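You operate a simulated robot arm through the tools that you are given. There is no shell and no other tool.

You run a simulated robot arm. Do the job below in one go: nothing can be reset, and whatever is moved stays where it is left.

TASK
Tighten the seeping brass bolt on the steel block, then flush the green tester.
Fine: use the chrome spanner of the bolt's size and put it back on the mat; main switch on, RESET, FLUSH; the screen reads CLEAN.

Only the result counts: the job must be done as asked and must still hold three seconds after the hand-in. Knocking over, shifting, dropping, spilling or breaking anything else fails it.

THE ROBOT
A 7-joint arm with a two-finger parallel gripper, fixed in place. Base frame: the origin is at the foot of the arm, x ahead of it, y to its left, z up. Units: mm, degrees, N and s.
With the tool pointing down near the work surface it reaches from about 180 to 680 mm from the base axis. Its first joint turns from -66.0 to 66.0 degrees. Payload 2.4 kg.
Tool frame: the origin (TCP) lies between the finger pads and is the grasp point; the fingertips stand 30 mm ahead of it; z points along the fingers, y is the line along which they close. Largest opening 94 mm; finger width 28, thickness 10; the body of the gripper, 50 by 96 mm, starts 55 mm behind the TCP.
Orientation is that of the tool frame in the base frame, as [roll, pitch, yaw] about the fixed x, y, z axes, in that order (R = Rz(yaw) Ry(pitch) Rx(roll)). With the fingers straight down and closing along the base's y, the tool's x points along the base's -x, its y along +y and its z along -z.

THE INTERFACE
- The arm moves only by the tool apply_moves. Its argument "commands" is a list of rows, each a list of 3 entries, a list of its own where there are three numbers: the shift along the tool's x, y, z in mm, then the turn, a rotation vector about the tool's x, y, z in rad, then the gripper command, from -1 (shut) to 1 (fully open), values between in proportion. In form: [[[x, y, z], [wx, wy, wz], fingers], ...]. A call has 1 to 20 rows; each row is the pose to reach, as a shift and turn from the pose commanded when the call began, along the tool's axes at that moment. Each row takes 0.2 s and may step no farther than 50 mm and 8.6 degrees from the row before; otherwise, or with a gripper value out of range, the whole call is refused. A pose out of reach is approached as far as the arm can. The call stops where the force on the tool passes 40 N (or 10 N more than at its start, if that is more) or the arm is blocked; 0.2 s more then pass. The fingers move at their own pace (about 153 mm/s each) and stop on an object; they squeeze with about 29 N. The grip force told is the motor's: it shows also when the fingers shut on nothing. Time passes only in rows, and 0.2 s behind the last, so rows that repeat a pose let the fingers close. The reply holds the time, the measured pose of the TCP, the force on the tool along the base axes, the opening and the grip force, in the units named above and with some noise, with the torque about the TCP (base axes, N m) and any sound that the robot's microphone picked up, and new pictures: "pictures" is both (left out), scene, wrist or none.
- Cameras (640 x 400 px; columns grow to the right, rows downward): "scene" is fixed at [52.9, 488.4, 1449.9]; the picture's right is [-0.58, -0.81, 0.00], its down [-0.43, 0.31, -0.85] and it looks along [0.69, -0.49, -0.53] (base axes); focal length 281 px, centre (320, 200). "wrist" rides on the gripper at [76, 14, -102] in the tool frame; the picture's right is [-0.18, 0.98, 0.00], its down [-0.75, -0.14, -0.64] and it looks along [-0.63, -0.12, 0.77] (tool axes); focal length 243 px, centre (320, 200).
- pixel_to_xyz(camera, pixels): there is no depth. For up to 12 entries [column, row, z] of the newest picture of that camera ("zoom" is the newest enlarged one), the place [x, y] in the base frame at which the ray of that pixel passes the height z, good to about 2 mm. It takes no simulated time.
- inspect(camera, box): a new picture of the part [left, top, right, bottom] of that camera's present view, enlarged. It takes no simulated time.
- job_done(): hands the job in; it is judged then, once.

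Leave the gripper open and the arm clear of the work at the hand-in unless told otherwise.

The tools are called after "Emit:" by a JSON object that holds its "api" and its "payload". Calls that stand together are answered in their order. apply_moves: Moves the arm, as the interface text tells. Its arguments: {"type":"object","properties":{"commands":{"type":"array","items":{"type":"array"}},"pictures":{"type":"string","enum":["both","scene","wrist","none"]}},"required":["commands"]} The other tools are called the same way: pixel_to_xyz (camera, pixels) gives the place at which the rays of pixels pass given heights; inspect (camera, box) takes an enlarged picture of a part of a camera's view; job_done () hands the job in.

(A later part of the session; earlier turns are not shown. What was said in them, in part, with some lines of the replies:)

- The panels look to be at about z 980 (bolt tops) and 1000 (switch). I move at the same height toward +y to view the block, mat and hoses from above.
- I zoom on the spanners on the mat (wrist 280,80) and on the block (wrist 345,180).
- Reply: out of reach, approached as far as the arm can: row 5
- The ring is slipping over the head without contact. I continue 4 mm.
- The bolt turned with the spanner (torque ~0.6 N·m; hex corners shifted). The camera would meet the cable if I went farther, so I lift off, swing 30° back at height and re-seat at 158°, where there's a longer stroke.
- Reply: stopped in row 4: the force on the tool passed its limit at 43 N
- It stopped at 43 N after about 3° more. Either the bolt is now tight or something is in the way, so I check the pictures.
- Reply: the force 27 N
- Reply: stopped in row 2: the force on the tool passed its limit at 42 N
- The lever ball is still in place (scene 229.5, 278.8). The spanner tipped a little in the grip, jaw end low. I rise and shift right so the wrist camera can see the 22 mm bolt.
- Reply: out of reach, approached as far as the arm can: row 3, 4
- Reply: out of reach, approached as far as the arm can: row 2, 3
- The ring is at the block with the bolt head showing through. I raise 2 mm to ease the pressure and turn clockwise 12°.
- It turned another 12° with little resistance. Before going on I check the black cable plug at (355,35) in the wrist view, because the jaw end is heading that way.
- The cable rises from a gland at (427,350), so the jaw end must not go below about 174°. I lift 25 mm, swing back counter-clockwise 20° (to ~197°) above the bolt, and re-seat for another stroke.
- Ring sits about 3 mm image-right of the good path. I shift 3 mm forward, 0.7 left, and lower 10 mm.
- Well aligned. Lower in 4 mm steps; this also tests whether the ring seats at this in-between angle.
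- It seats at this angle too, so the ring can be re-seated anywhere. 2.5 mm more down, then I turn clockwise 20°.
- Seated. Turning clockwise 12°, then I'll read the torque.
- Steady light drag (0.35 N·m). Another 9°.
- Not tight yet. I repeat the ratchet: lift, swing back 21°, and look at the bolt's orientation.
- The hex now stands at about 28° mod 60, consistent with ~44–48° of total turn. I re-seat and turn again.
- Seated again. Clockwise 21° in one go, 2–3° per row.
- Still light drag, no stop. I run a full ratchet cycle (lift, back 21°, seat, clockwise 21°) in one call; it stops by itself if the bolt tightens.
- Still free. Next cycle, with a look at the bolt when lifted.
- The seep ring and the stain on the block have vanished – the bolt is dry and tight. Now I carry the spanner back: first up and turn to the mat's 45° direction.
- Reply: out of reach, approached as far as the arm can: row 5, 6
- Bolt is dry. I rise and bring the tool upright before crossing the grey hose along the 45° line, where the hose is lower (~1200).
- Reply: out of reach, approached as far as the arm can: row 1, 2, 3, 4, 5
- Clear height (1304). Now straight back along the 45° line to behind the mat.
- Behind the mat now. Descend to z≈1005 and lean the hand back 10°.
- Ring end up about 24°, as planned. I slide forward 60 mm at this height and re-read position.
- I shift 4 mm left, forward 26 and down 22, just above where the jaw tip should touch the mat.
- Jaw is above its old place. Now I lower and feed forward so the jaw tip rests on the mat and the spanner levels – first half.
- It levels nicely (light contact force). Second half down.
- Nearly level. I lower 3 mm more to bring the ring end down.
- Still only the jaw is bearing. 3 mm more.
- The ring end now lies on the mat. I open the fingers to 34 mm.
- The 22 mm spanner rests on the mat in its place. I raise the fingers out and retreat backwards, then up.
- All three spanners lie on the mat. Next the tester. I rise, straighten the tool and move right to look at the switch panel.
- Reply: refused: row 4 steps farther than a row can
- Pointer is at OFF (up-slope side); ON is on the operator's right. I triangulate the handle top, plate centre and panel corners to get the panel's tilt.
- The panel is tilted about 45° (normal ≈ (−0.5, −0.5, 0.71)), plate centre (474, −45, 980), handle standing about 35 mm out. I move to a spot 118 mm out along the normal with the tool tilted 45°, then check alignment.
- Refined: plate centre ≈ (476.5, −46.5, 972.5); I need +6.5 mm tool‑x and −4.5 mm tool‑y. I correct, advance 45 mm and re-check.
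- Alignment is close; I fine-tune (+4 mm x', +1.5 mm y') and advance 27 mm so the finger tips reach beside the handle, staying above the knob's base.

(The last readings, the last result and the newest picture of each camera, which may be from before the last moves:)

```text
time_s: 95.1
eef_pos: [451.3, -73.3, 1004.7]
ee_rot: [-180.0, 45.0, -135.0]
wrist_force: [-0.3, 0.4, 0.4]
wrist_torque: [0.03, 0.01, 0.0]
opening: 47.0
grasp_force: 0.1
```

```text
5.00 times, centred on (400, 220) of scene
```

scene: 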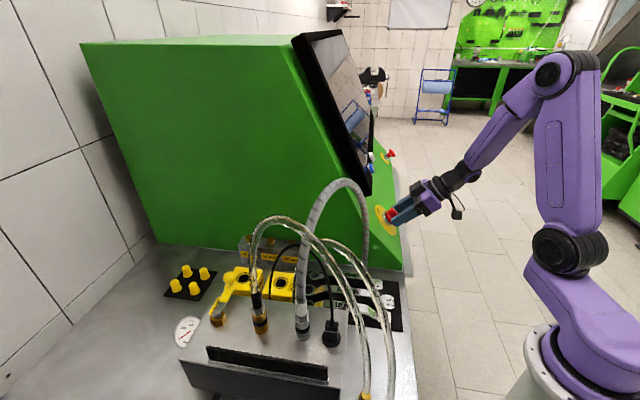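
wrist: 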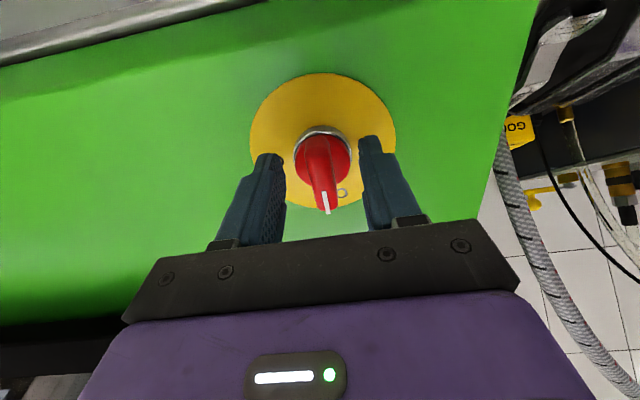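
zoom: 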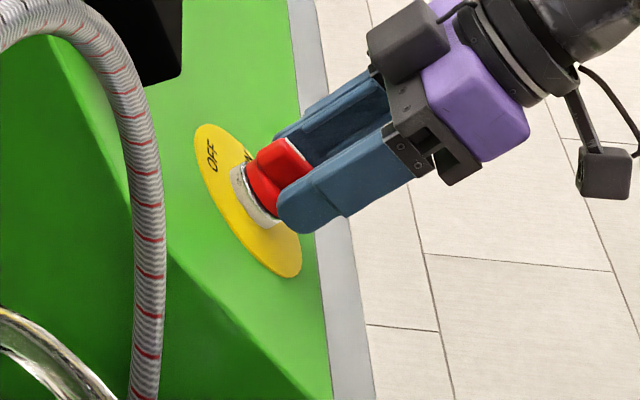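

Fingers straddle the handle. I nudge +3 mm x', +2 mm y' and close gently.

Emit:
{"api": "apply_moves", "payload": {"commands": [[[3, 2, 0], [0, 0, 0], 0], [[3, 2, 0], [0, 0, 0], -0.5], [[3, 2, 0], [0, 0, 0], -0.8], [[3, 2, 0], [0, 0, 0], -1], [[3, 2, 0], [0, 0, 0], -1]]}}

Emit:
{"api": "inspect", "payload": {"camera": "wrist", "box": [230, 50, 410, 250]}}

```text
time_s: 96.3
eef_pos: [448.9, -74.4, 1003.7]
ee_rot: [-179.9, 45.0, -135.2]
wrist_force: [11.2, -4.5, -0.7]
wrist_torque: [-0.21, -0.12, -0.34]
opening: 31.1
grasp_force: 44.8
```

scene: 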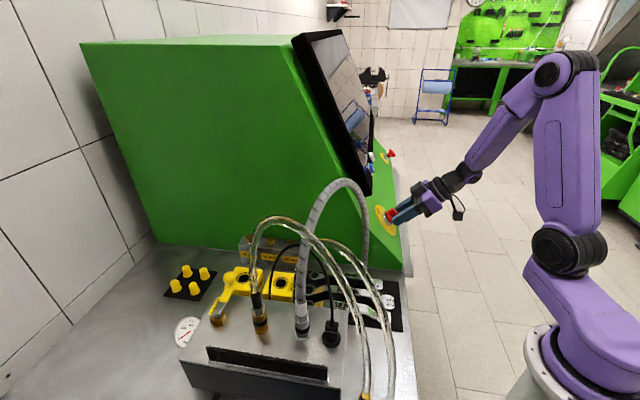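
wrist: 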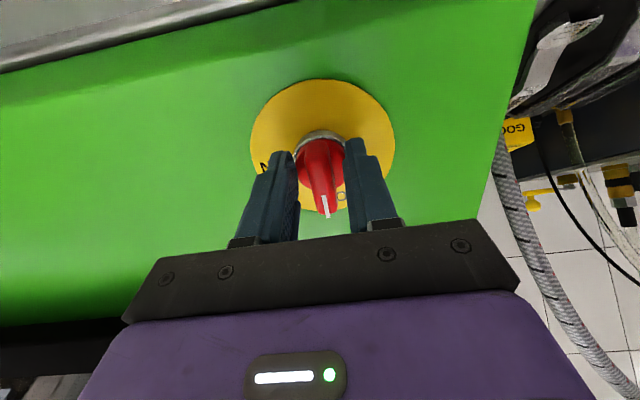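

```text
2.00 times, centred on (320, 150) of wrist
```

zoom: 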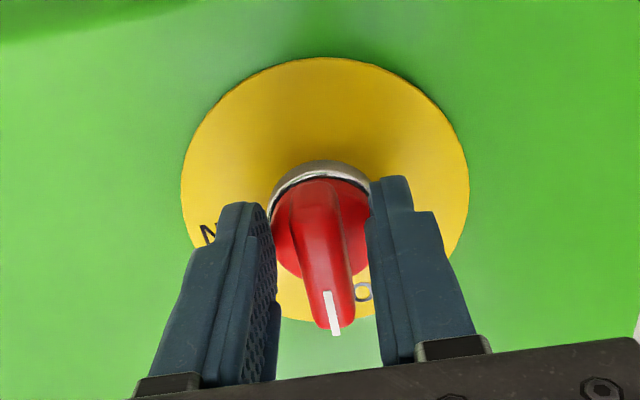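

The fingers stopped at 31 mm on the round knob base, not the handle. I open, back off 7 mm and close again.

Emit:
{"api": "apply_moves", "payload": {"commands": [[[0, 0, 0], [0, 0, 0], 0], [[0, 0, -7], [0, 0, 0], 0], [[0, 0, -7], [0, 0, 0], -0.5], [[0, 0, -7], [0, 0, 0], -1], [[0, 0, -7], [0, 0, 0], -1], [[0, 0, -7], [0, 0, 0], -1]]}}

Emit:
{"api": "inspect", "payload": {"camera": "wrist", "box": [230, 50, 410, 250]}}

Emit:
{"api": "inspect", "payload": {"camera": "scene", "box": [355, 180, 445, 260]}}

```text
time_s: 97.7
eef_pos: [444.3, -78.5, 1008.8]
ee_rot: [-179.9, 45.0, -135.2]
wrist_force: [19.6, -9.1, -4.0]
wrist_torque: [-0.67, 0.65, -0.23]
opening: 13.6
grasp_force: 45.4
```

scene: 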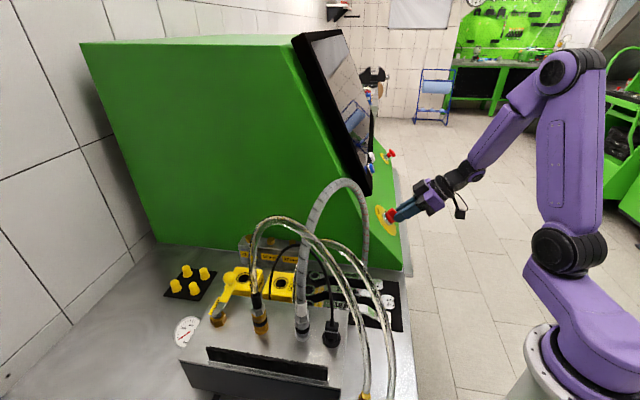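
wrist: 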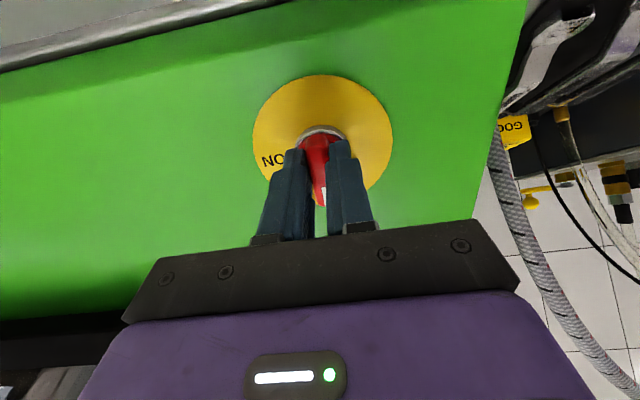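

```text
2.00 times, centred on (320, 150) of wrist
```

zoom: 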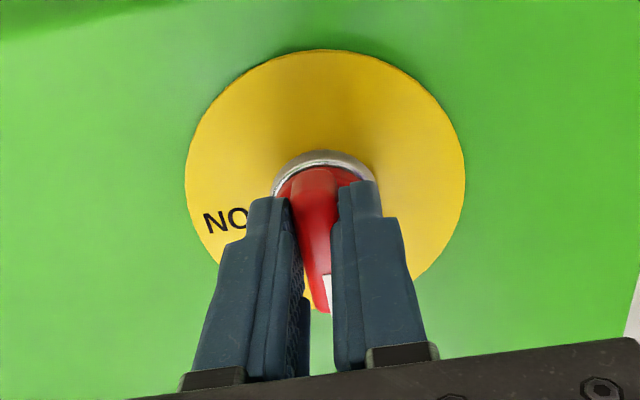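

```text
5.00 times, centred on (400, 220) of scene
```

zoom: 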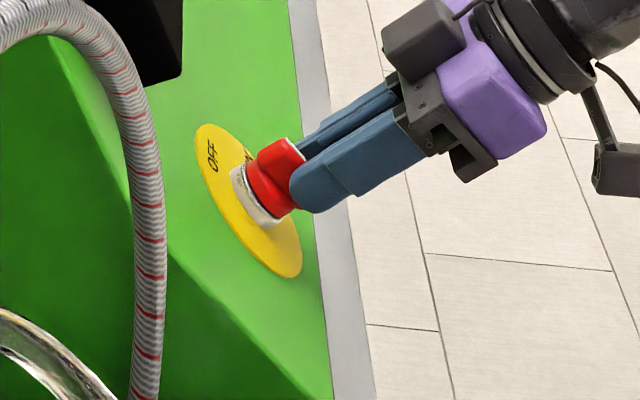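

Now the handle is gripped (13.6 mm), but there is about 20 N side load toward −y'. I shift −2 mm in y' to relieve it.

Emit:
{"api": "apply_moves", "payload": {"commands": [[[0, -1, 0], [0, 0, 0], -1], [[0, -2, 0], [0, 0, 0], -1], [[0, -2, 0], [0, 0, 0], -1]], "pictures": "none"}}

```text
time_s: 98.5
eef_pos: [445.0, -78.5, 1009.7]
ee_rot: [180.0, 45.1, -135.1]
wrist_force: [11.9, -6.7, -2.4]
wrist_torque: [0.97, -1.16, -0.27]
opening: 13.5
grasp_force: 45.5
```

Emit:
{"api": "apply_moves", "payload": {"commands": [[[0, -1.5, 0], [0, 0, 0], -1], [[0, -3, 0], [0, 0, 0], -1], [[0, -3, 0], [0, 0, 0], -1]], "pictures": "wrist"}}

Emit:
{"api": "inspect", "payload": {"camera": "wrist", "box": [230, 50, 410, 250]}}

```text
time_s: 99.3
eef_pos: [445.2, -78.0, 1008.2]
ee_rot: [179.8, 45.1, -134.8]
wrist_force: [-19.1, 4.8, 25.4]
wrist_torque: [-0.23, 0.36, 0.13]
opening: 13.7
grasp_force: 44.6
```

wrist: 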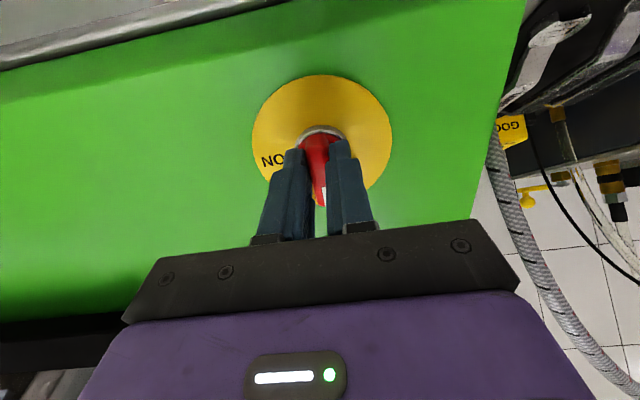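

```text
2.00 times, centred on (320, 150) of wrist
```

zoom: 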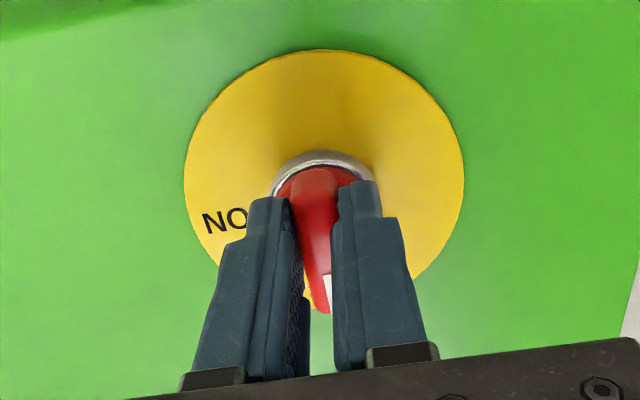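

Emit:
{"api": "apply_moves", "payload": {"commands": [[[0, 1.3, 0], [0, 0, 0], -1], [[0, 1.3, 0], [0, 0, 0], -1]], "pictures": "none"}}

```text
time_s: 99.9
eef_pos: [445.4, -78.2, 1008.8]
ee_rot: [180.0, 45.3, -134.9]
wrist_force: [-22.0, 0.0, 34.2]
wrist_torque: [-0.17, 0.48, 0.33]
opening: 14.0
grasp_force: 45.0
```

The handle is tapered, so squeezing pushes the hand outward. I'll use the fingers as a loose fork instead: opening 17 mm.

Emit:
{"api": "apply_moves", "payload": {"commands": [[[0, 0, 0], [0, 0, 0], -0.64], [[0, 0, 0], [0, 0, 0], -0.64]], "pictures": "none"}}

Emit:
{"api": "inspect", "payload": {"camera": "wrist", "box": [260, 80, 380, 220]}}

Emit:
{"api": "inspect", "payload": {"camera": "scene", "box": [375, 195, 415, 235]}}

```text
time_s: 100.5
eef_pos: [446.7, -79.1, 1007.0]
ee_rot: [-180.0, 45.0, -135.2]
wrist_force: [0.1, 0.6, 0.2]
wrist_torque: [-0.01, 0.01, 0.04]
opening: 17.2
grasp_force: 0.2
```

```text
2.86 times, centred on (320, 150) of wrist
```

zoom: 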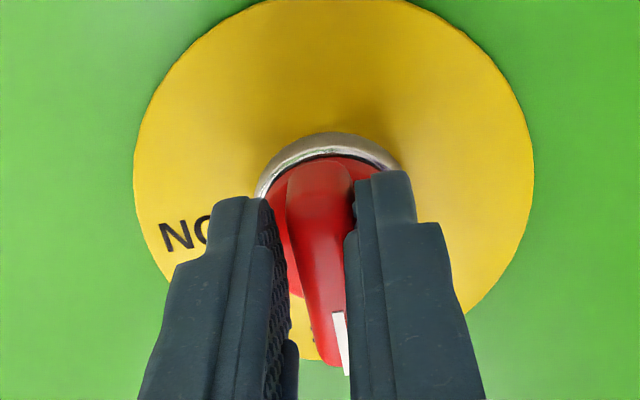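

```text
10.00 times, centred on (395, 215) of scene
```

zoom: 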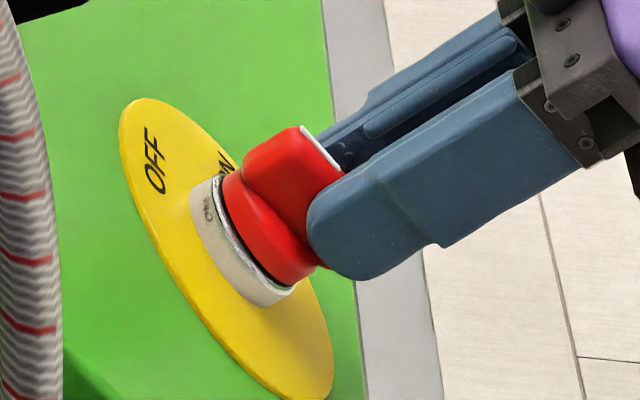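

Combining views, the knob axis lies about 5.5 mm up-slope and 2 mm +y' of my tool axis. I re-centre and go 3 mm deeper with the loose fork.

Emit:
{"api": "apply_moves", "payload": {"commands": [[[-3, 0.8, 0], [0, 0, 0], -0.64], [[-5.5, 1.5, 0], [0, 0, 0], -0.64], [[-5.5, 1.5, 3], [0, 0, 0], -0.64], [[-5.5, 1.5, 3], [0, 0, 0], -0.64]], "pictures": "wrist"}}

Emit:
{"api": "inspect", "payload": {"camera": "wrist", "box": [260, 80, 380, 220]}}

Emit:
{"api": "inspect", "payload": {"camera": "scene", "box": [375, 195, 415, 235]}}

```text
time_s: 101.5
eef_pos: [448.0, -72.3, 1009.5]
ee_rot: [179.9, 45.1, -134.9]
wrist_force: [-1.0, -0.4, -0.7]
wrist_torque: [0.0, 0.01, -0.03]
opening: 16.9
grasp_force: 0.0
```

wrist: 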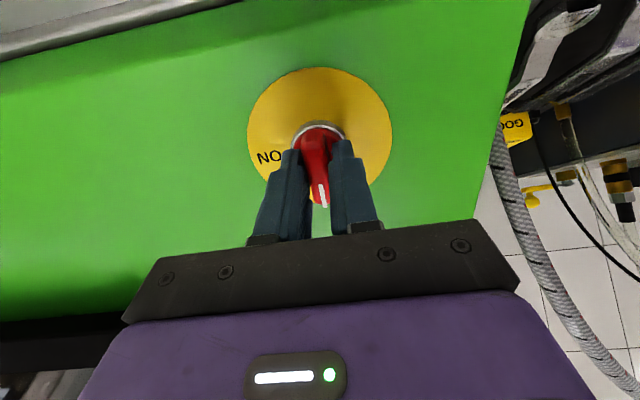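

```text
2.86 times, centred on (320, 150) of wrist
```

zoom: 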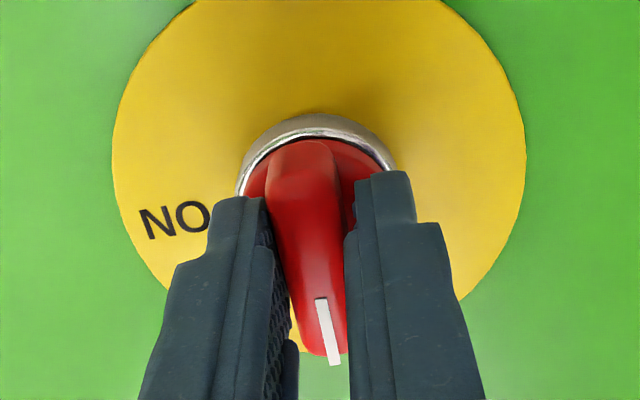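

```text
10.00 times, centred on (395, 215) of scene
```

zoom: 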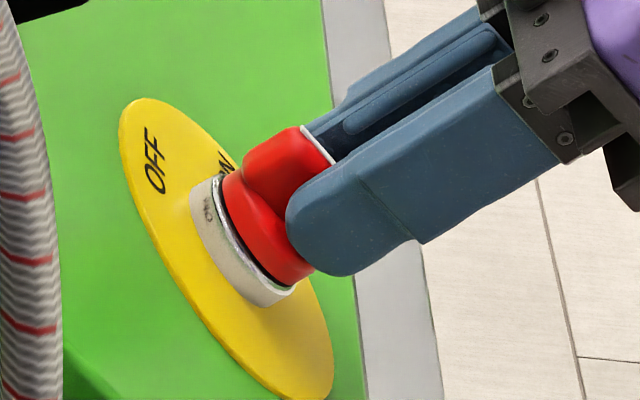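

The fork is now centred over the handle in both views. I turn about the tool axis by +30° (clockwise facing the panel) and read forces.

Emit:
{"api": "apply_moves", "payload": {"commands": [[[0, 0, 0], [0, 0, 0.105], -0.64], [[0, 0, 0], [0, 0, 0.21], -0.64], [[0, 0, 0], [0, 0, 0.315], -0.64], [[0, 0, 0], [0, 0, 0.42], -0.64], [[0, 0, 0], [0, 0, 0.524], -0.64]]}}

Emit:
{"api": "inspect", "payload": {"camera": "scene", "box": [370, 195, 420, 240]}}

```text
time_s: 102.7
eef_pos: [447.2, -73.9, 1010.8]
ee_rot: [153.4, 37.6, -174.4]
wrist_force: [-0.1, -0.1, 0.5]
wrist_torque: [0.01, 0.01, -0.01]
opening: 17.1
grasp_force: 0.0
```

scene: 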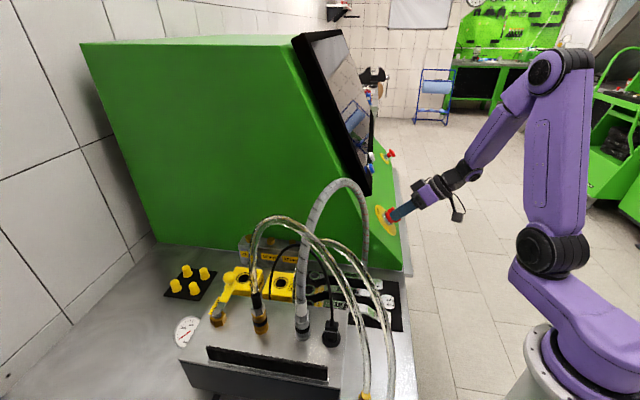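
wrist: 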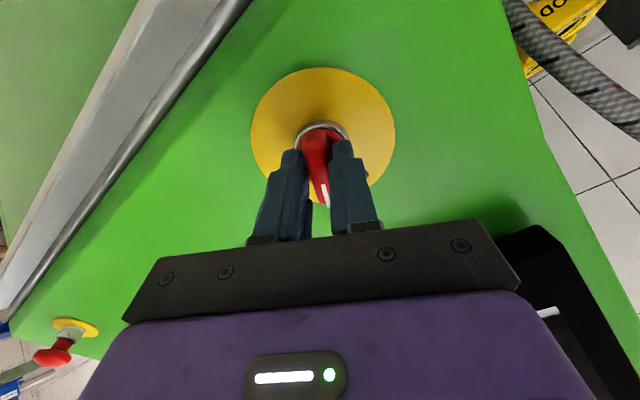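

```text
8.89 times, centred on (395, 218) of scene
```

zoom: 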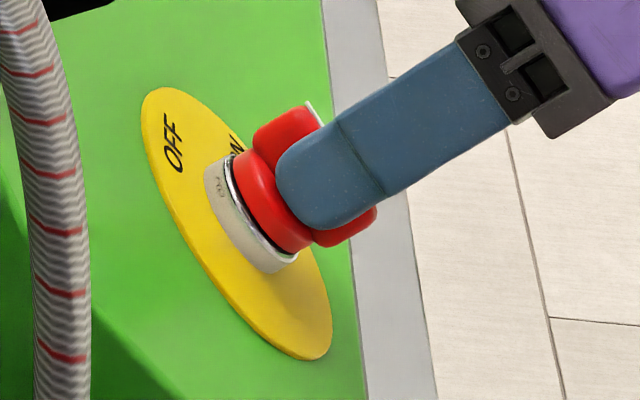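

The knob turns with the fork, no side load. I continue the remaining 60°, plus check.

Emit:
{"api": "apply_moves", "payload": {"commands": [[[0, 0, 0], [0, 0, 0.105], -0.64], [[0, 0, 0], [0, 0, 0.21], -0.64], [[0, 0, 0], [0, 0, 0.315], -0.64], [[0, 0, 0], [0, 0, 0.42], -0.64], [[0, 0, 0], [0, 0, 0.524], -0.64], [[0, 0, 0], [0, 0, 0.63], -0.64], [[0, 0, 0], [0, 0, 0.735], -0.64], [[0, 0, 0], [0, 0, 0.84], -0.64], [[0, 0, 0], [0, 0, 0.945], -0.64], [[0, 0, 0], [0, 0, 1.05], -0.64]]}}

Emit:
{"api": "inspect", "payload": {"camera": "wrist", "box": [240, 50, 400, 230]}}

Emit:
{"api": "inspect", "payload": {"camera": "scene", "box": [340, 120, 430, 240]}}

```text
time_s: 104.9
eef_pos: [449.3, -74.5, 1009.5]
ee_rot: [135.0, -0.2, 134.8]
wrist_force: [2.0, 4.8, 3.5]
wrist_torque: [0.12, -0.12, 0.16]
opening: 20.4
grasp_force: 3.1
```

scene: 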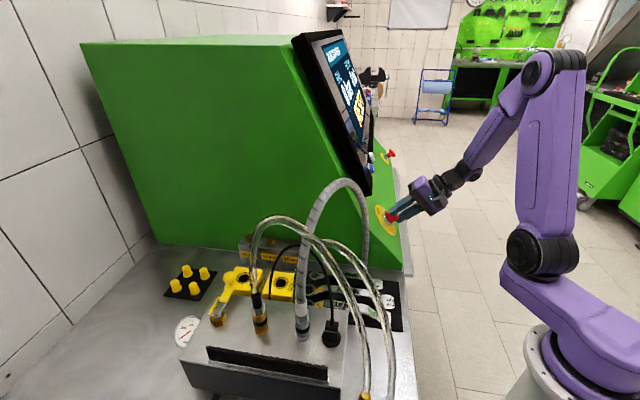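
wrist: 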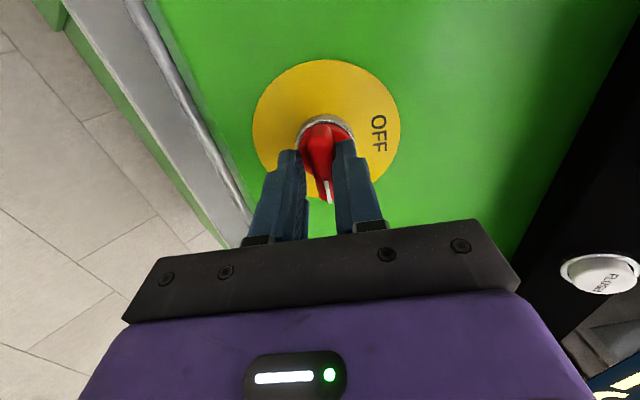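

```text
2.22 times, centred on (320, 140) of wrist
```

zoom: 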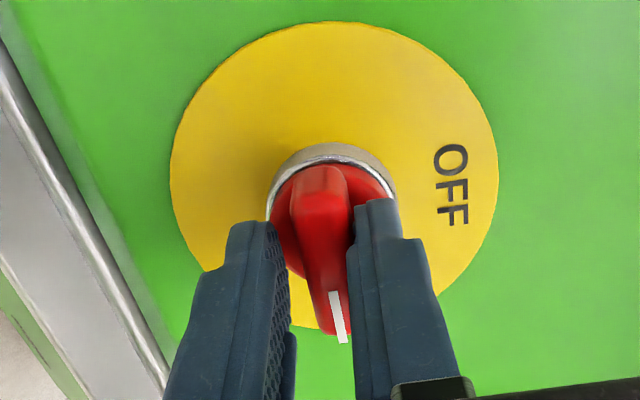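

```text
3.33 times, centred on (385, 180) of scene
```

zoom: 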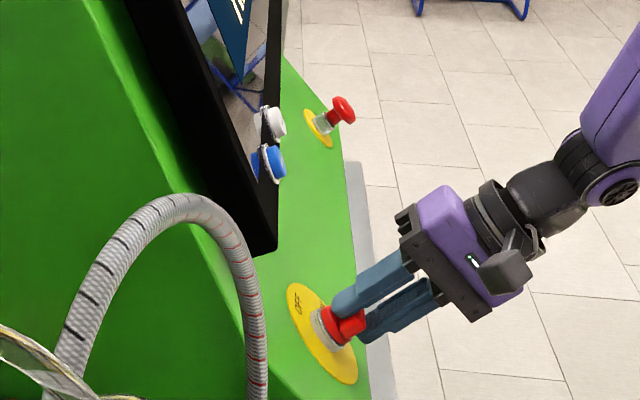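

The screen lit up. I zoom in on it, then back off from the knob along the tool axis.

Emit:
{"api": "inspect", "payload": {"camera": "scene", "box": [310, 25, 390, 150]}}

Emit:
{"api": "apply_moves", "payload": {"commands": [[[0, 0, -5], [0, 0, 0], -0.5], [[0, 0, -40], [0, 0, 0], -0.4], [[0, 0, -80], [0, 0, 0], -0.4], [[0, 0, -80], [0, 0, 0], -0.4]]}}

Emit:
{"api": "inspect", "payload": {"camera": "wrist", "box": [240, 20, 420, 220]}}

```text
3.20 times, centred on (350, 88) of scene
```

zoom: 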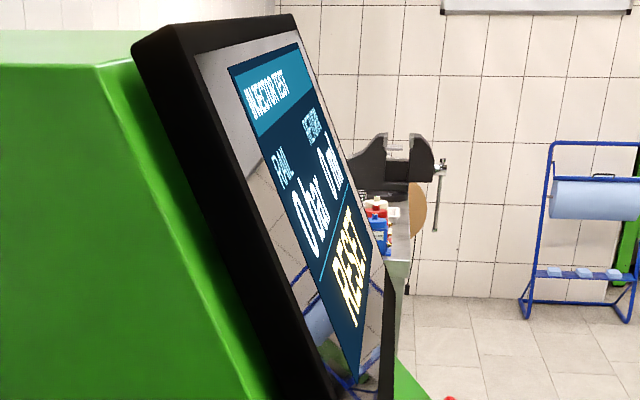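

```text
time_s: 105.9
eef_pos: [408.2, -114.2, 1066.8]
ee_rot: [134.9, -0.1, 134.8]
wrist_force: [0.2, -1.1, 0.1]
wrist_torque: [0.0, -0.03, -0.02]
opening: 28.1
grasp_force: 0.1
```

scene: 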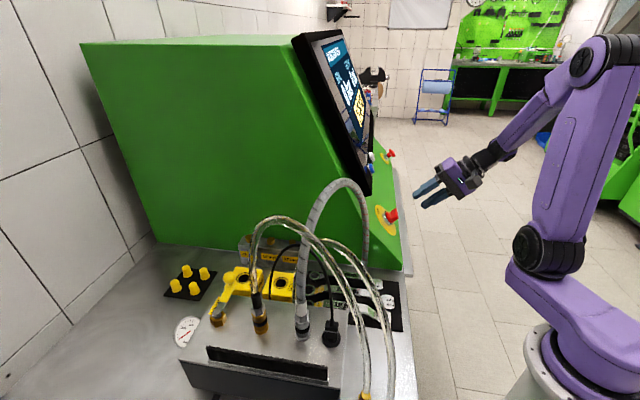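
wrist: 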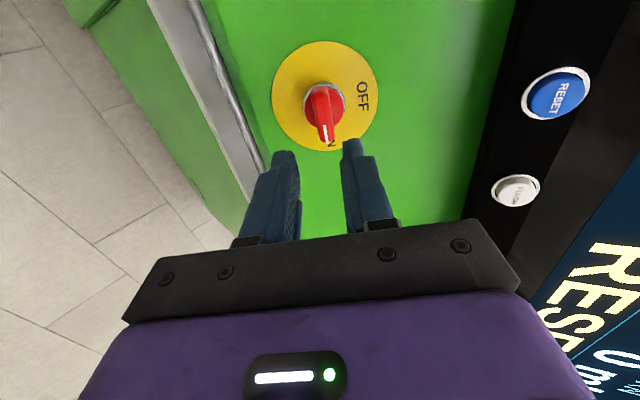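

```text
2.00 times, centred on (330, 120) of wrist
```

zoom: 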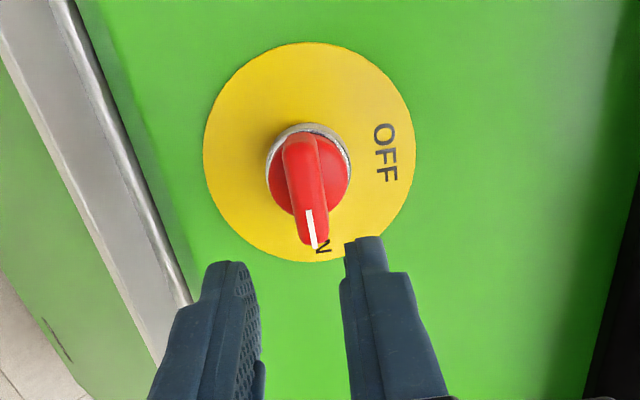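

Pointer is at ON and the screen asks for RESET. I triangulate the blue RESET and white FLUSH buttons.

Emit:
{"api": "inspect", "payload": {"camera": "scene", "box": [350, 140, 400, 200]}}

Emit:
{"api": "inspect", "payload": {"camera": "wrist", "box": [460, 40, 640, 240]}}

Emit:
{"api": "pixel_to_xyz", "payload": {"camera": "wrist", "pixels": [[556, 93, 1050], [556, 93, 1100], [556, 93, 1150], [516, 190, 1050], [516, 190, 1100], [516, 190, 1150]]}}

Emit:
{"api": "pixel_to_xyz", "payload": {"camera": "scene", "pixels": [[370, 168.6, 1050], [370, 168.6, 1100], [370, 168.6, 1150], [369.5, 156.6, 1050], [369.5, 156.6, 1100], [369.5, 156.6, 1150]]}}

```text
6.67 times, centred on (375, 170) of scene
```

zoom: 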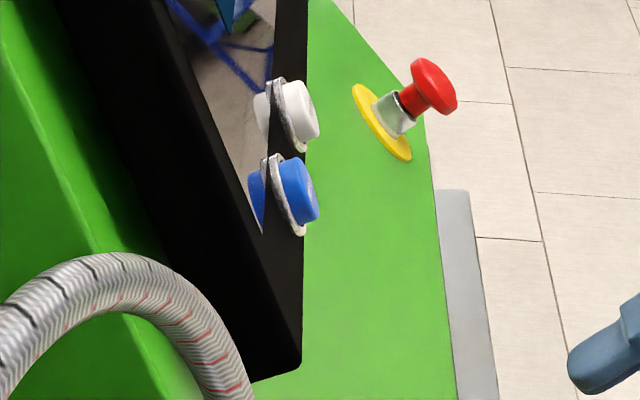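

```text
2.00 times, centred on (550, 140) of wrist
```

zoom: 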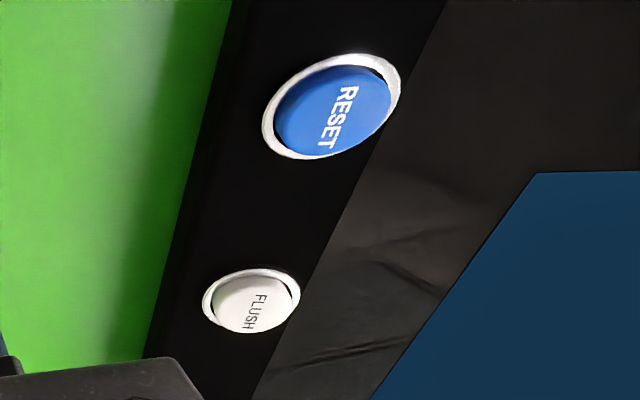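

```text
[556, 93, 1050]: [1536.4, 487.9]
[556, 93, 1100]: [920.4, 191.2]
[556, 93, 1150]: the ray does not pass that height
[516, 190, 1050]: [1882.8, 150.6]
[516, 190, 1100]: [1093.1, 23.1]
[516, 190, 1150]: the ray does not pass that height
```

```text
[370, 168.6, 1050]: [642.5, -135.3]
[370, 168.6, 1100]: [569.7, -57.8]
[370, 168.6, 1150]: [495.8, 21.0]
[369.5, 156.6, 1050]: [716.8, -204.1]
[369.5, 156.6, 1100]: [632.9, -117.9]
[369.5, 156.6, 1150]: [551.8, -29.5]
```

RESET ≈ (521, −5, 1132) and FLUSH ≈ (579, −61, 1132); the screen face leans about 65°. I close the fingers and move to a stand-off in front of RESET with the tool pointed square at it.

Emit:
{"api": "apply_moves", "payload": {"commands": [[[0, 33, 0], [-0.087, 0, 0], -0.8], [[-1, 66, 0], [-0.174, 0, 0], -1], [[-2, 100, -0.5], [-0.262, 0, 0], -1], [[-2.5, 133, -1], [-0.349, 0, 0], -1], [[-2.5, 133, -1], [-0.349, 0, 0], -1]]}}

Emit:
{"api": "inspect", "payload": {"camera": "scene", "box": [345, 100, 435, 210]}}

Emit:
{"api": "inspect", "payload": {"camera": "wrist", "box": [200, 0, 480, 250]}}

```text
time_s: 107.1
eef_pos: [479.4, -49.1, 1161.5]
ee_rot: [114.9, -0.1, 134.9]
wrist_force: [0.3, 0.0, -0.1]
wrist_torque: [0.03, 0.02, -0.02]
opening: 0.1
grasp_force: 29.5
```

scene: 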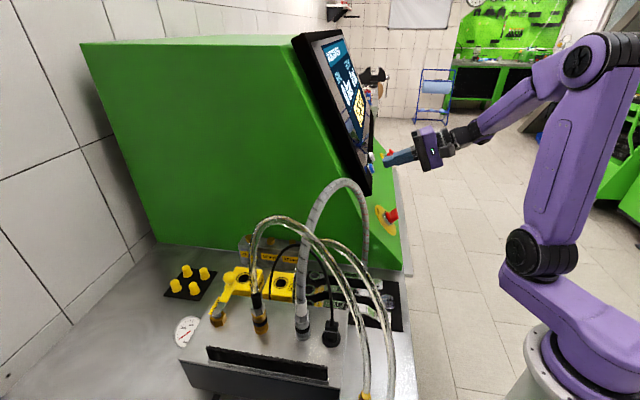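
wrist: 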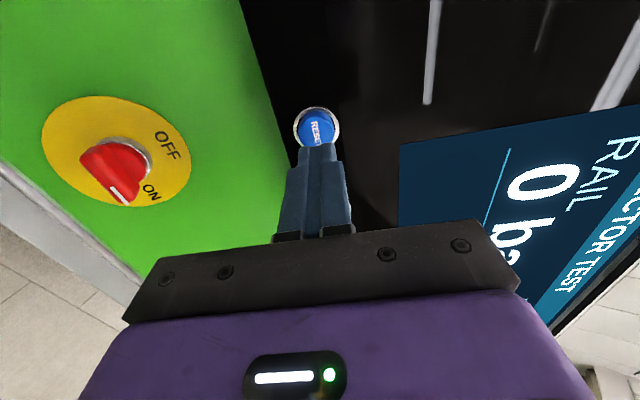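

```text
3.64 times, centred on (390, 155) of scene
```

zoom: 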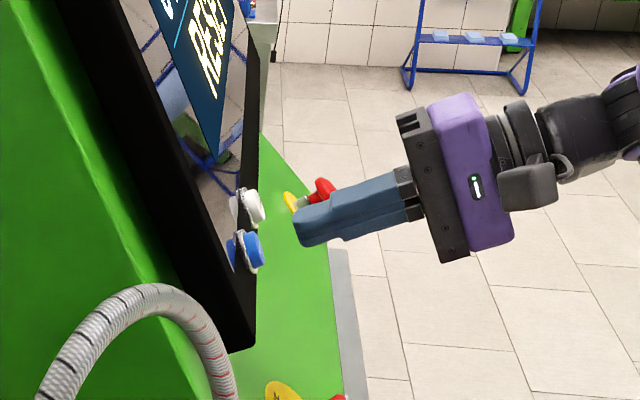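

```text
1.60 times, centred on (340, 125) of wrist
```

zoom: 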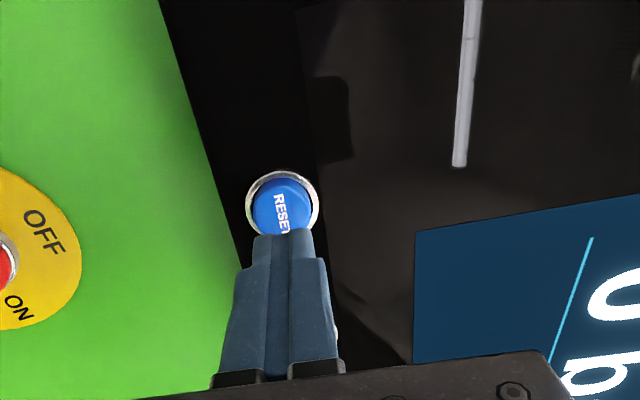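

The button lies 3.6 mm tool‑x and −1.7 mm tool‑y off my axis. I correct and advance 34 mm.

Emit:
{"api": "apply_moves", "payload": {"commands": [[[3.5, -1.5, 0], [0, 0, 0], -1], [[3.5, -1.5, 17], [0, 0, 0], -1], [[3.5, -1.5, 34], [0, 0, 0], -1], [[3.5, -1.5, 34], [0, 0, 0], -1]]}}

Emit:
{"api": "inspect", "payload": {"camera": "wrist", "box": [240, 60, 400, 220]}}

Emit:
{"api": "inspect", "payload": {"camera": "scene", "box": [350, 130, 410, 200]}}

```text
time_s: 108.1
eef_pos: [498.1, -26.4, 1145.5]
ee_rot: [115.0, -0.1, 134.9]
wrist_force: [-1.8, -0.3, 2.6]
wrist_torque: [0.05, -0.02, 0.03]
opening: 0.0
grasp_force: 28.7
heard: click
```

scene: 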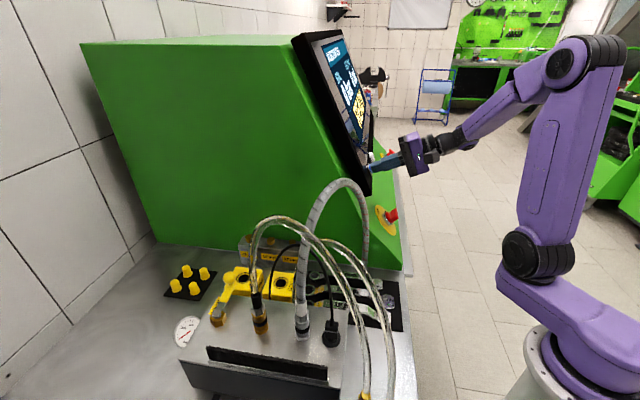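
wrist: 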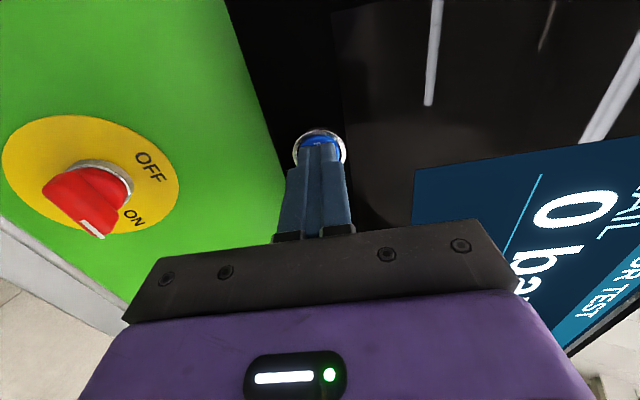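

```text
2.50 times, centred on (320, 140) of wrist
```

zoom: 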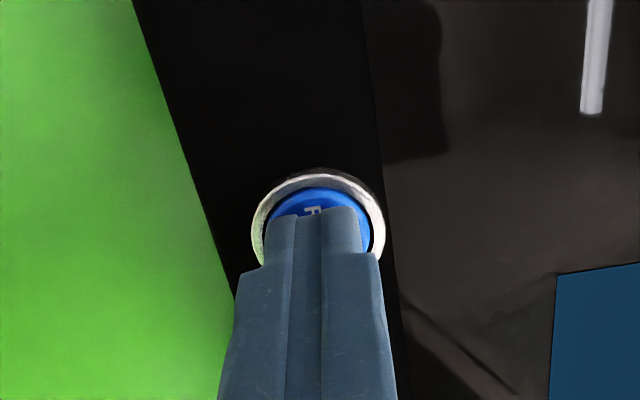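

```text
5.71 times, centred on (380, 165) of scene
```

zoom: 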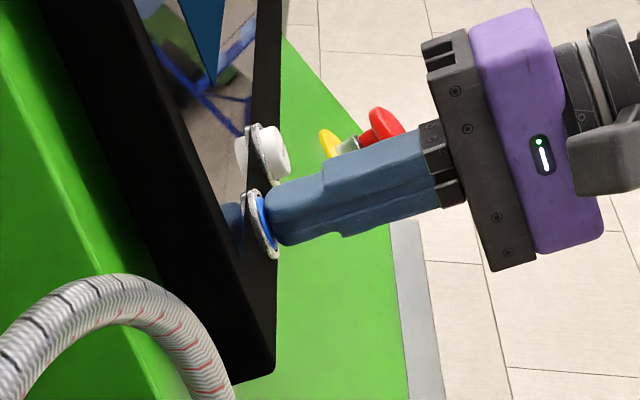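

Heard a click – RESET is pressed in. I back off 36 mm and read the screen.

Emit:
{"api": "apply_moves", "payload": {"commands": [[[0, 0, -18], [0, 0, 0], -1], [[0, 0, -40], [0, 0, 0], -1], [[0, 0, -40], [0, 0, 0], -1]]}}

Emit:
{"api": "inspect", "payload": {"camera": "scene", "box": [310, 25, 390, 150]}}

```text
time_s: 108.9
eef_pos: [470.0, -50.3, 1160.6]
ee_rot: [115.0, -0.1, 134.8]
wrist_force: [-0.9, 0.0, 0.6]
wrist_torque: [0.02, 0.0, 0.02]
opening: 0.0
grasp_force: 28.9
```

scene: 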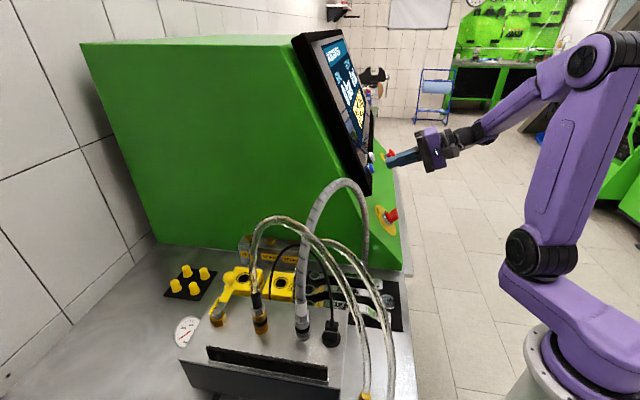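
wrist: 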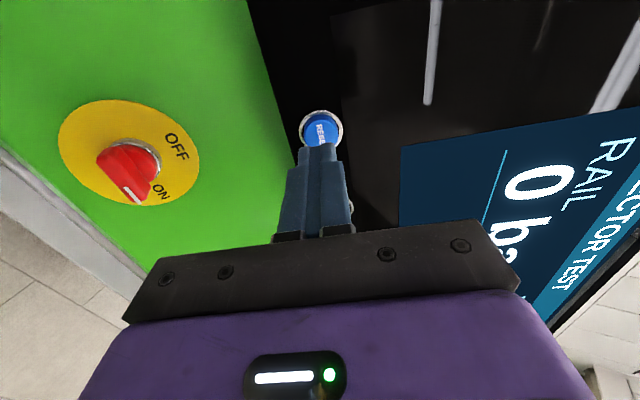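

```text
3.20 times, centred on (350, 88) of scene
```

zoom: 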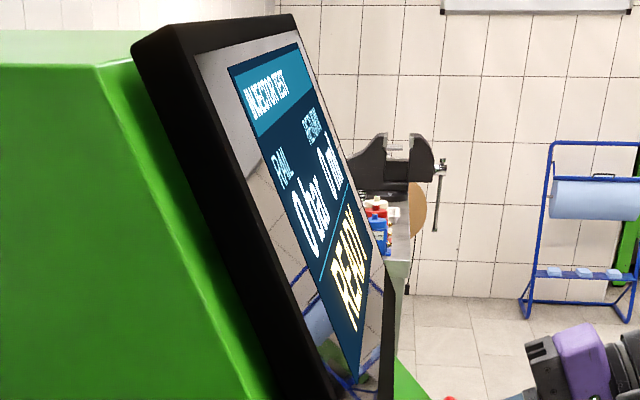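

The screen reads READY. I move 80 mm sideways to FLUSH.

Emit:
{"api": "apply_moves", "payload": {"commands": [[[-40, 0, 0], [0, 0, 0], -1], [[-80.6, 0, 0], [0, 0, 0], -1], [[-80.6, 0, 0], [0, 0, 0], -1]]}}

Emit:
{"api": "inspect", "payload": {"camera": "wrist", "box": [240, 60, 400, 220]}}

Emit:
{"api": "inspect", "payload": {"camera": "scene", "box": [345, 110, 435, 200]}}

```text
time_s: 109.7
eef_pos: [529.9, -107.5, 1161.4]
ee_rot: [115.1, -0.1, 134.8]
wrist_force: [0.1, 0.1, 0.5]
wrist_torque: [-0.01, -0.01, -0.02]
opening: 0.0
grasp_force: 29.3
```

scene: 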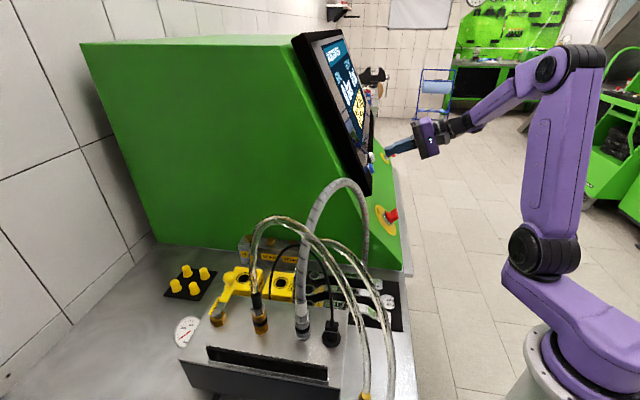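
wrist: 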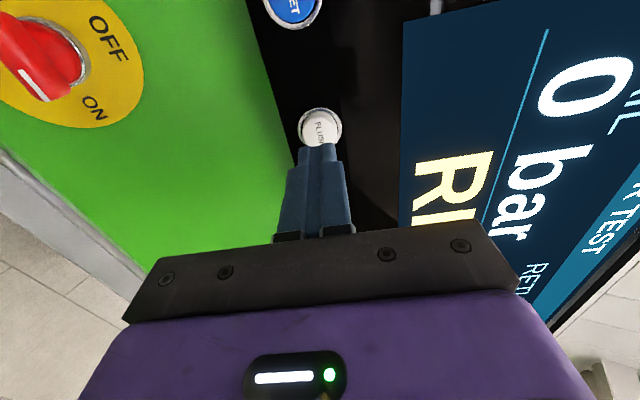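

```text
2.50 times, centred on (320, 140) of wrist
```

zoom: 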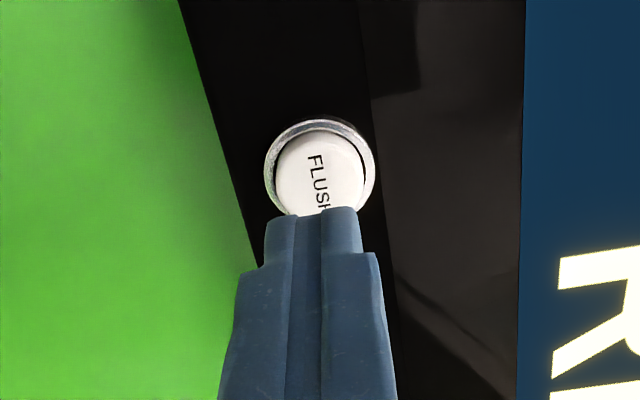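

```text
4.44 times, centred on (390, 155) of scene
```

zoom: 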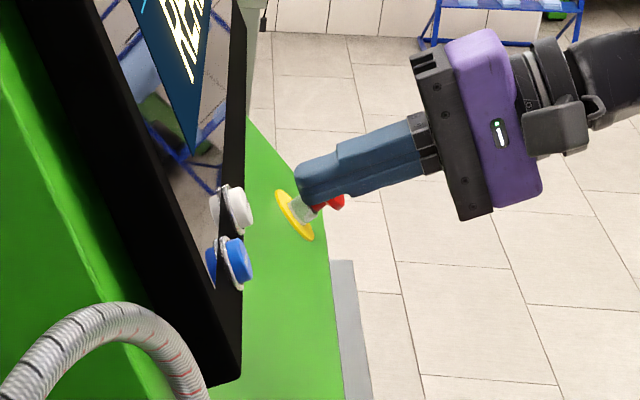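

Same alignment as at RESET. I press FLUSH.

Emit:
{"api": "apply_moves", "payload": {"commands": [[[0, 0, 20], [0, 0, 0], -1], [[0, 0, 34], [0, 0, 0], -1], [[0, 0, 40], [0, 0, 0], -1], [[0, 0, 40], [0, 0, 0], -1]]}}

Emit:
{"api": "inspect", "payload": {"camera": "scene", "box": [310, 25, 410, 190]}}

```text
time_s: 110.7
eef_pos: [553.9, -83.6, 1146.2]
ee_rot: [114.9, -0.1, 134.8]
wrist_force: [-0.5, -2.7, 1.9]
wrist_torque: [-0.02, -0.04, -0.02]
opening: 0.0
grasp_force: 28.9
heard: click
```

scene: 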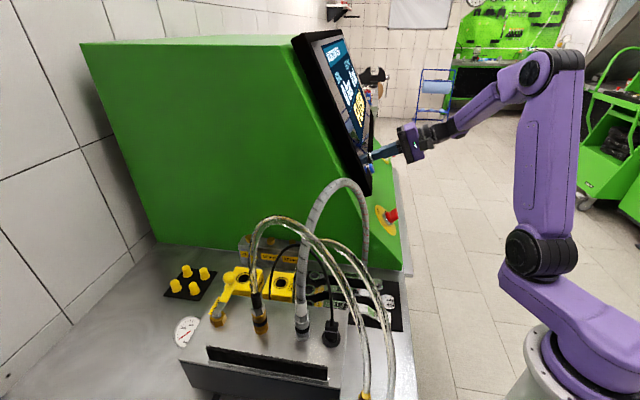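
wrist: 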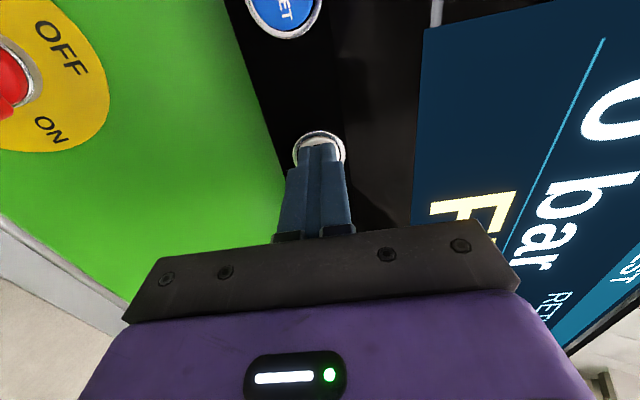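

```text
2.42 times, centred on (360, 108) of scene
```

zoom: 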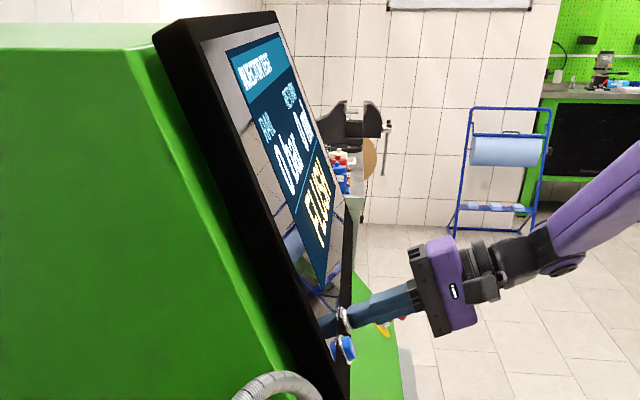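

Click; the screen reads FLUSH. I release the button and wait while watching the screen.

Emit:
{"api": "apply_moves", "payload": {"commands": [[[0, 0, -20], [0, 0, 0], -1], [[0, 0, -60], [0, 0, 0], -1], [[0, 0, -90], [0, 0, 0], -0.5], [[0, 0, -90], [0, 0, 0], 0], [[0, 0, -90], [0, 0, 0], 0], [[0, 0, -90], [0, 0, 0], 0], [[0, 0, -90], [0, 0, 0], 0], [[0, 0, -90], [0, 0, 0], 0], [[0, 0, -90], [0, 0, 0], 0], [[0, 0, -90], [0, 0, 0], 0]]}}

Emit:
{"api": "inspect", "payload": {"camera": "scene", "box": [310, 25, 410, 190]}}

```text
time_s: 112.9
eef_pos: [495.8, -140.7, 1183.5]
ee_rot: [115.0, 0.0, 134.8]
wrist_force: [0.3, -0.4, 0.0]
wrist_torque: [0.02, 0.01, -0.01]
opening: 46.8
grasp_force: 0.0
```

scene: 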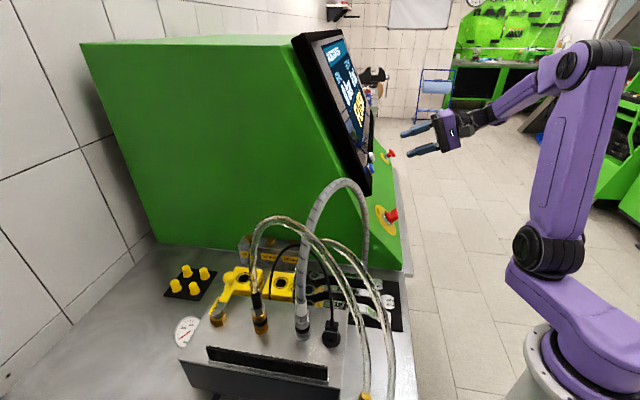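
wrist: 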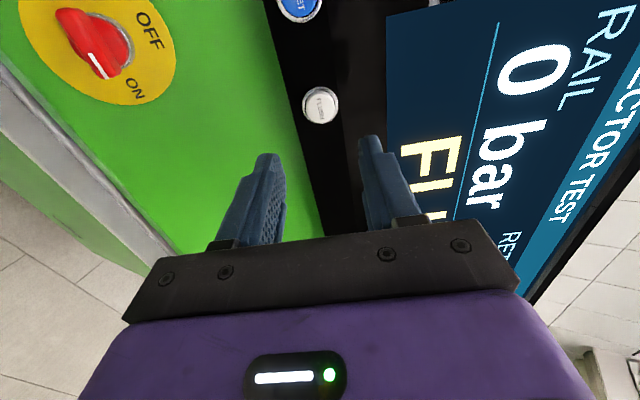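

```text
2.42 times, centred on (360, 108) of scene
```

zoom: 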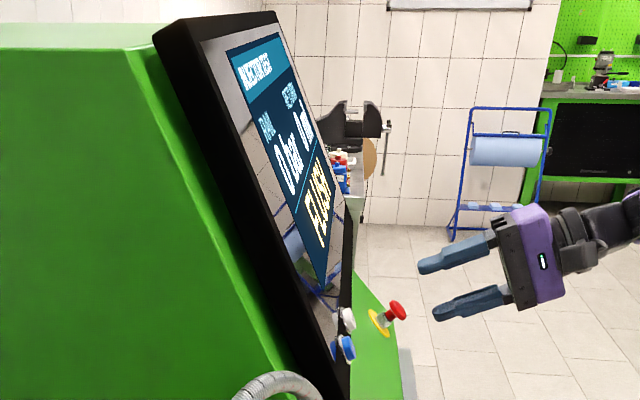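

Still flushing. I wait four seconds in place.

Emit:
{"api": "apply_moves", "payload": {"commands": [[[0, 0, 0], [0, 0, 0], 1], [[0, 0, 0], [0, 0, 0], 1], [[0, 0, 0], [0, 0, 0], 1], [[0, 0, 0], [0, 0, 0], 1], [[0, 0, 0], [0, 0, 0], 1], [[0, 0, 0], [0, 0, 0], 1], [[0, 0, 0], [0, 0, 0], 1], [[0, 0, 0], [0, 0, 0], 1], [[0, 0, 0], [0, 0, 0], 1], [[0, 0, 0], [0, 0, 0], 1], [[0, 0, 0], [0, 0, 0], 1], [[0, 0, 0], [0, 0, 0], 1], [[0, 0, 0], [0, 0, 0], 1], [[0, 0, 0], [0, 0, 0], 1], [[0, 0, 0], [0, 0, 0], 1], [[0, 0, 0], [0, 0, 0], 1], [[0, 0, 0], [0, 0, 0], 1], [[0, 0, 0], [0, 0, 0], 1], [[0, 0, 0], [0, 0, 0], 1], [[0, 0, 0], [0, 0, 0], 1]], "pictures": "scene"}}

Emit:
{"api": "inspect", "payload": {"camera": "scene", "box": [310, 25, 410, 190]}}

Emit:
{"api": "inspect", "payload": {"camera": "scene", "box": [220, 220, 320, 290]}}

```text
time_s: 117.1
eef_pos: [496.2, -141.1, 1183.0]
ee_rot: [115.0, -0.2, 134.8]
wrist_force: [-0.1, 0.4, 0.0]
wrist_torque: [0.0, 0.03, 0.02]
opening: 94.1
grasp_force: 0.1
```

scene: 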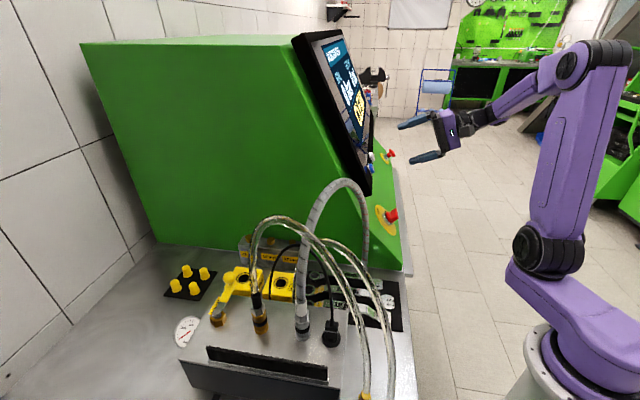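

```text
2.42 times, centred on (360, 108) of scene
```

zoom: 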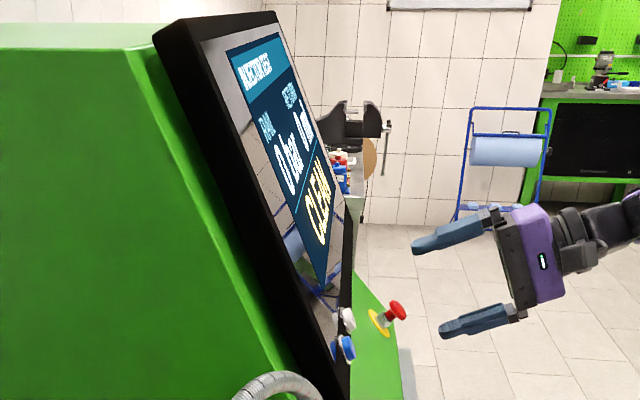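

```text
5.71 times, centred on (270, 255) of scene
```

zoom: 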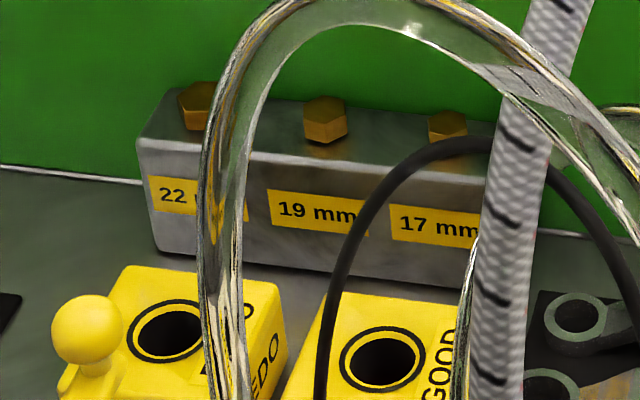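

The screen reads CLEAN, the 22 mm bolt is dry, and the lever, hoses and spanners are in place. I back off a little more with the gripper open before handing in.

Emit:
{"api": "apply_moves", "payload": {"commands": [[[0, 0, -40], [0, 0, 0], 1], [[0, 0, -80], [0, 0, 0], 1], [[0, 0, -80], [0, 0, 0], 1]], "pictures": "scene"}}

Emit:
{"api": "inspect", "payload": {"camera": "scene", "box": [290, 240, 430, 340]}}

```text
time_s: 117.9
eef_pos: [442.7, -195.1, 1214.7]
ee_rot: [115.0, -0.1, 134.9]
wrist_force: [-0.1, -1.4, -0.2]
wrist_torque: [-0.02, -0.02, -0.01]
opening: 93.8
grasp_force: 0.1
```

scene: 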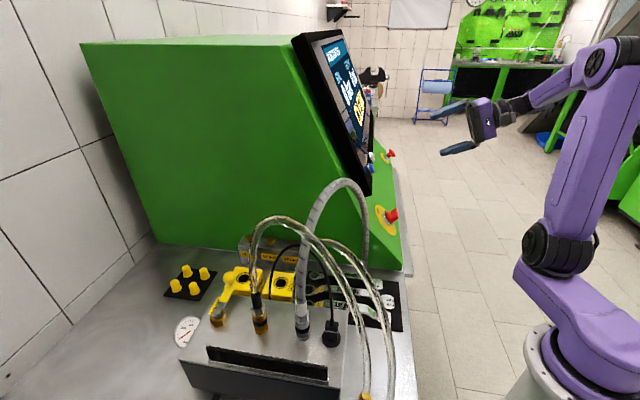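

```text
4.00 times, centred on (360, 290) of scene
```

zoom: 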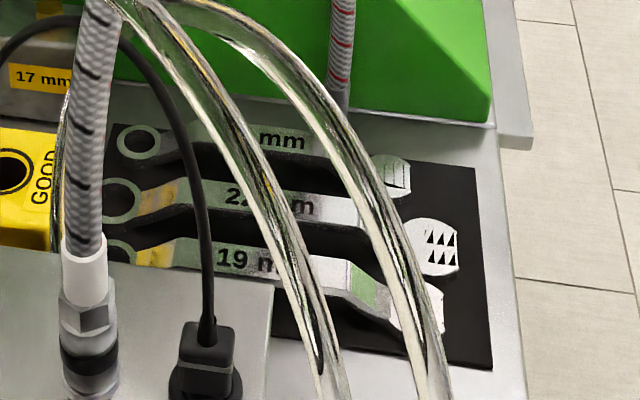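

Everything is as asked: the bolt is dry, the 22 mm spanner is on the mat, the switch is ON, the screen reads CLEAN, and the gripper is open and clear. I hand in.

Emit:
{"api": "job_done", "payload": {}}

```text
The job is handed in.
```

The job is done and handed in. The seeping 22 mm bolt is tightened, the green tester is flushed, and its screen reads CLEAN.

- **Bolt:** I turned it roughly 85 to 90 degrees clockwise with the 22 mm chrome spanner. The seep ring and the stain below it are gone. I stopped when they disappeared; I never felt the bolt come up hard against a stop.
- **Spanner:** it is back on the mat in its place between the 17 mm and 19 mm ones.
- **Tester:** the main switch is at ON. RESET and FLUSH each clicked, and the screen went from READY through FLUSH to CLEAN.

**Unplanned contacts:**
- The spanner's ring end pressed against the tester's side wall at about 17 N. I backed away at once.
- While turning, the jaw end probably met the side of the steel box, at up to about 43 N.

In the pictures nothing looks moved: the VENT lever, hoses and other spanners are where they started. The gripper is open and the arm is clear of the work.
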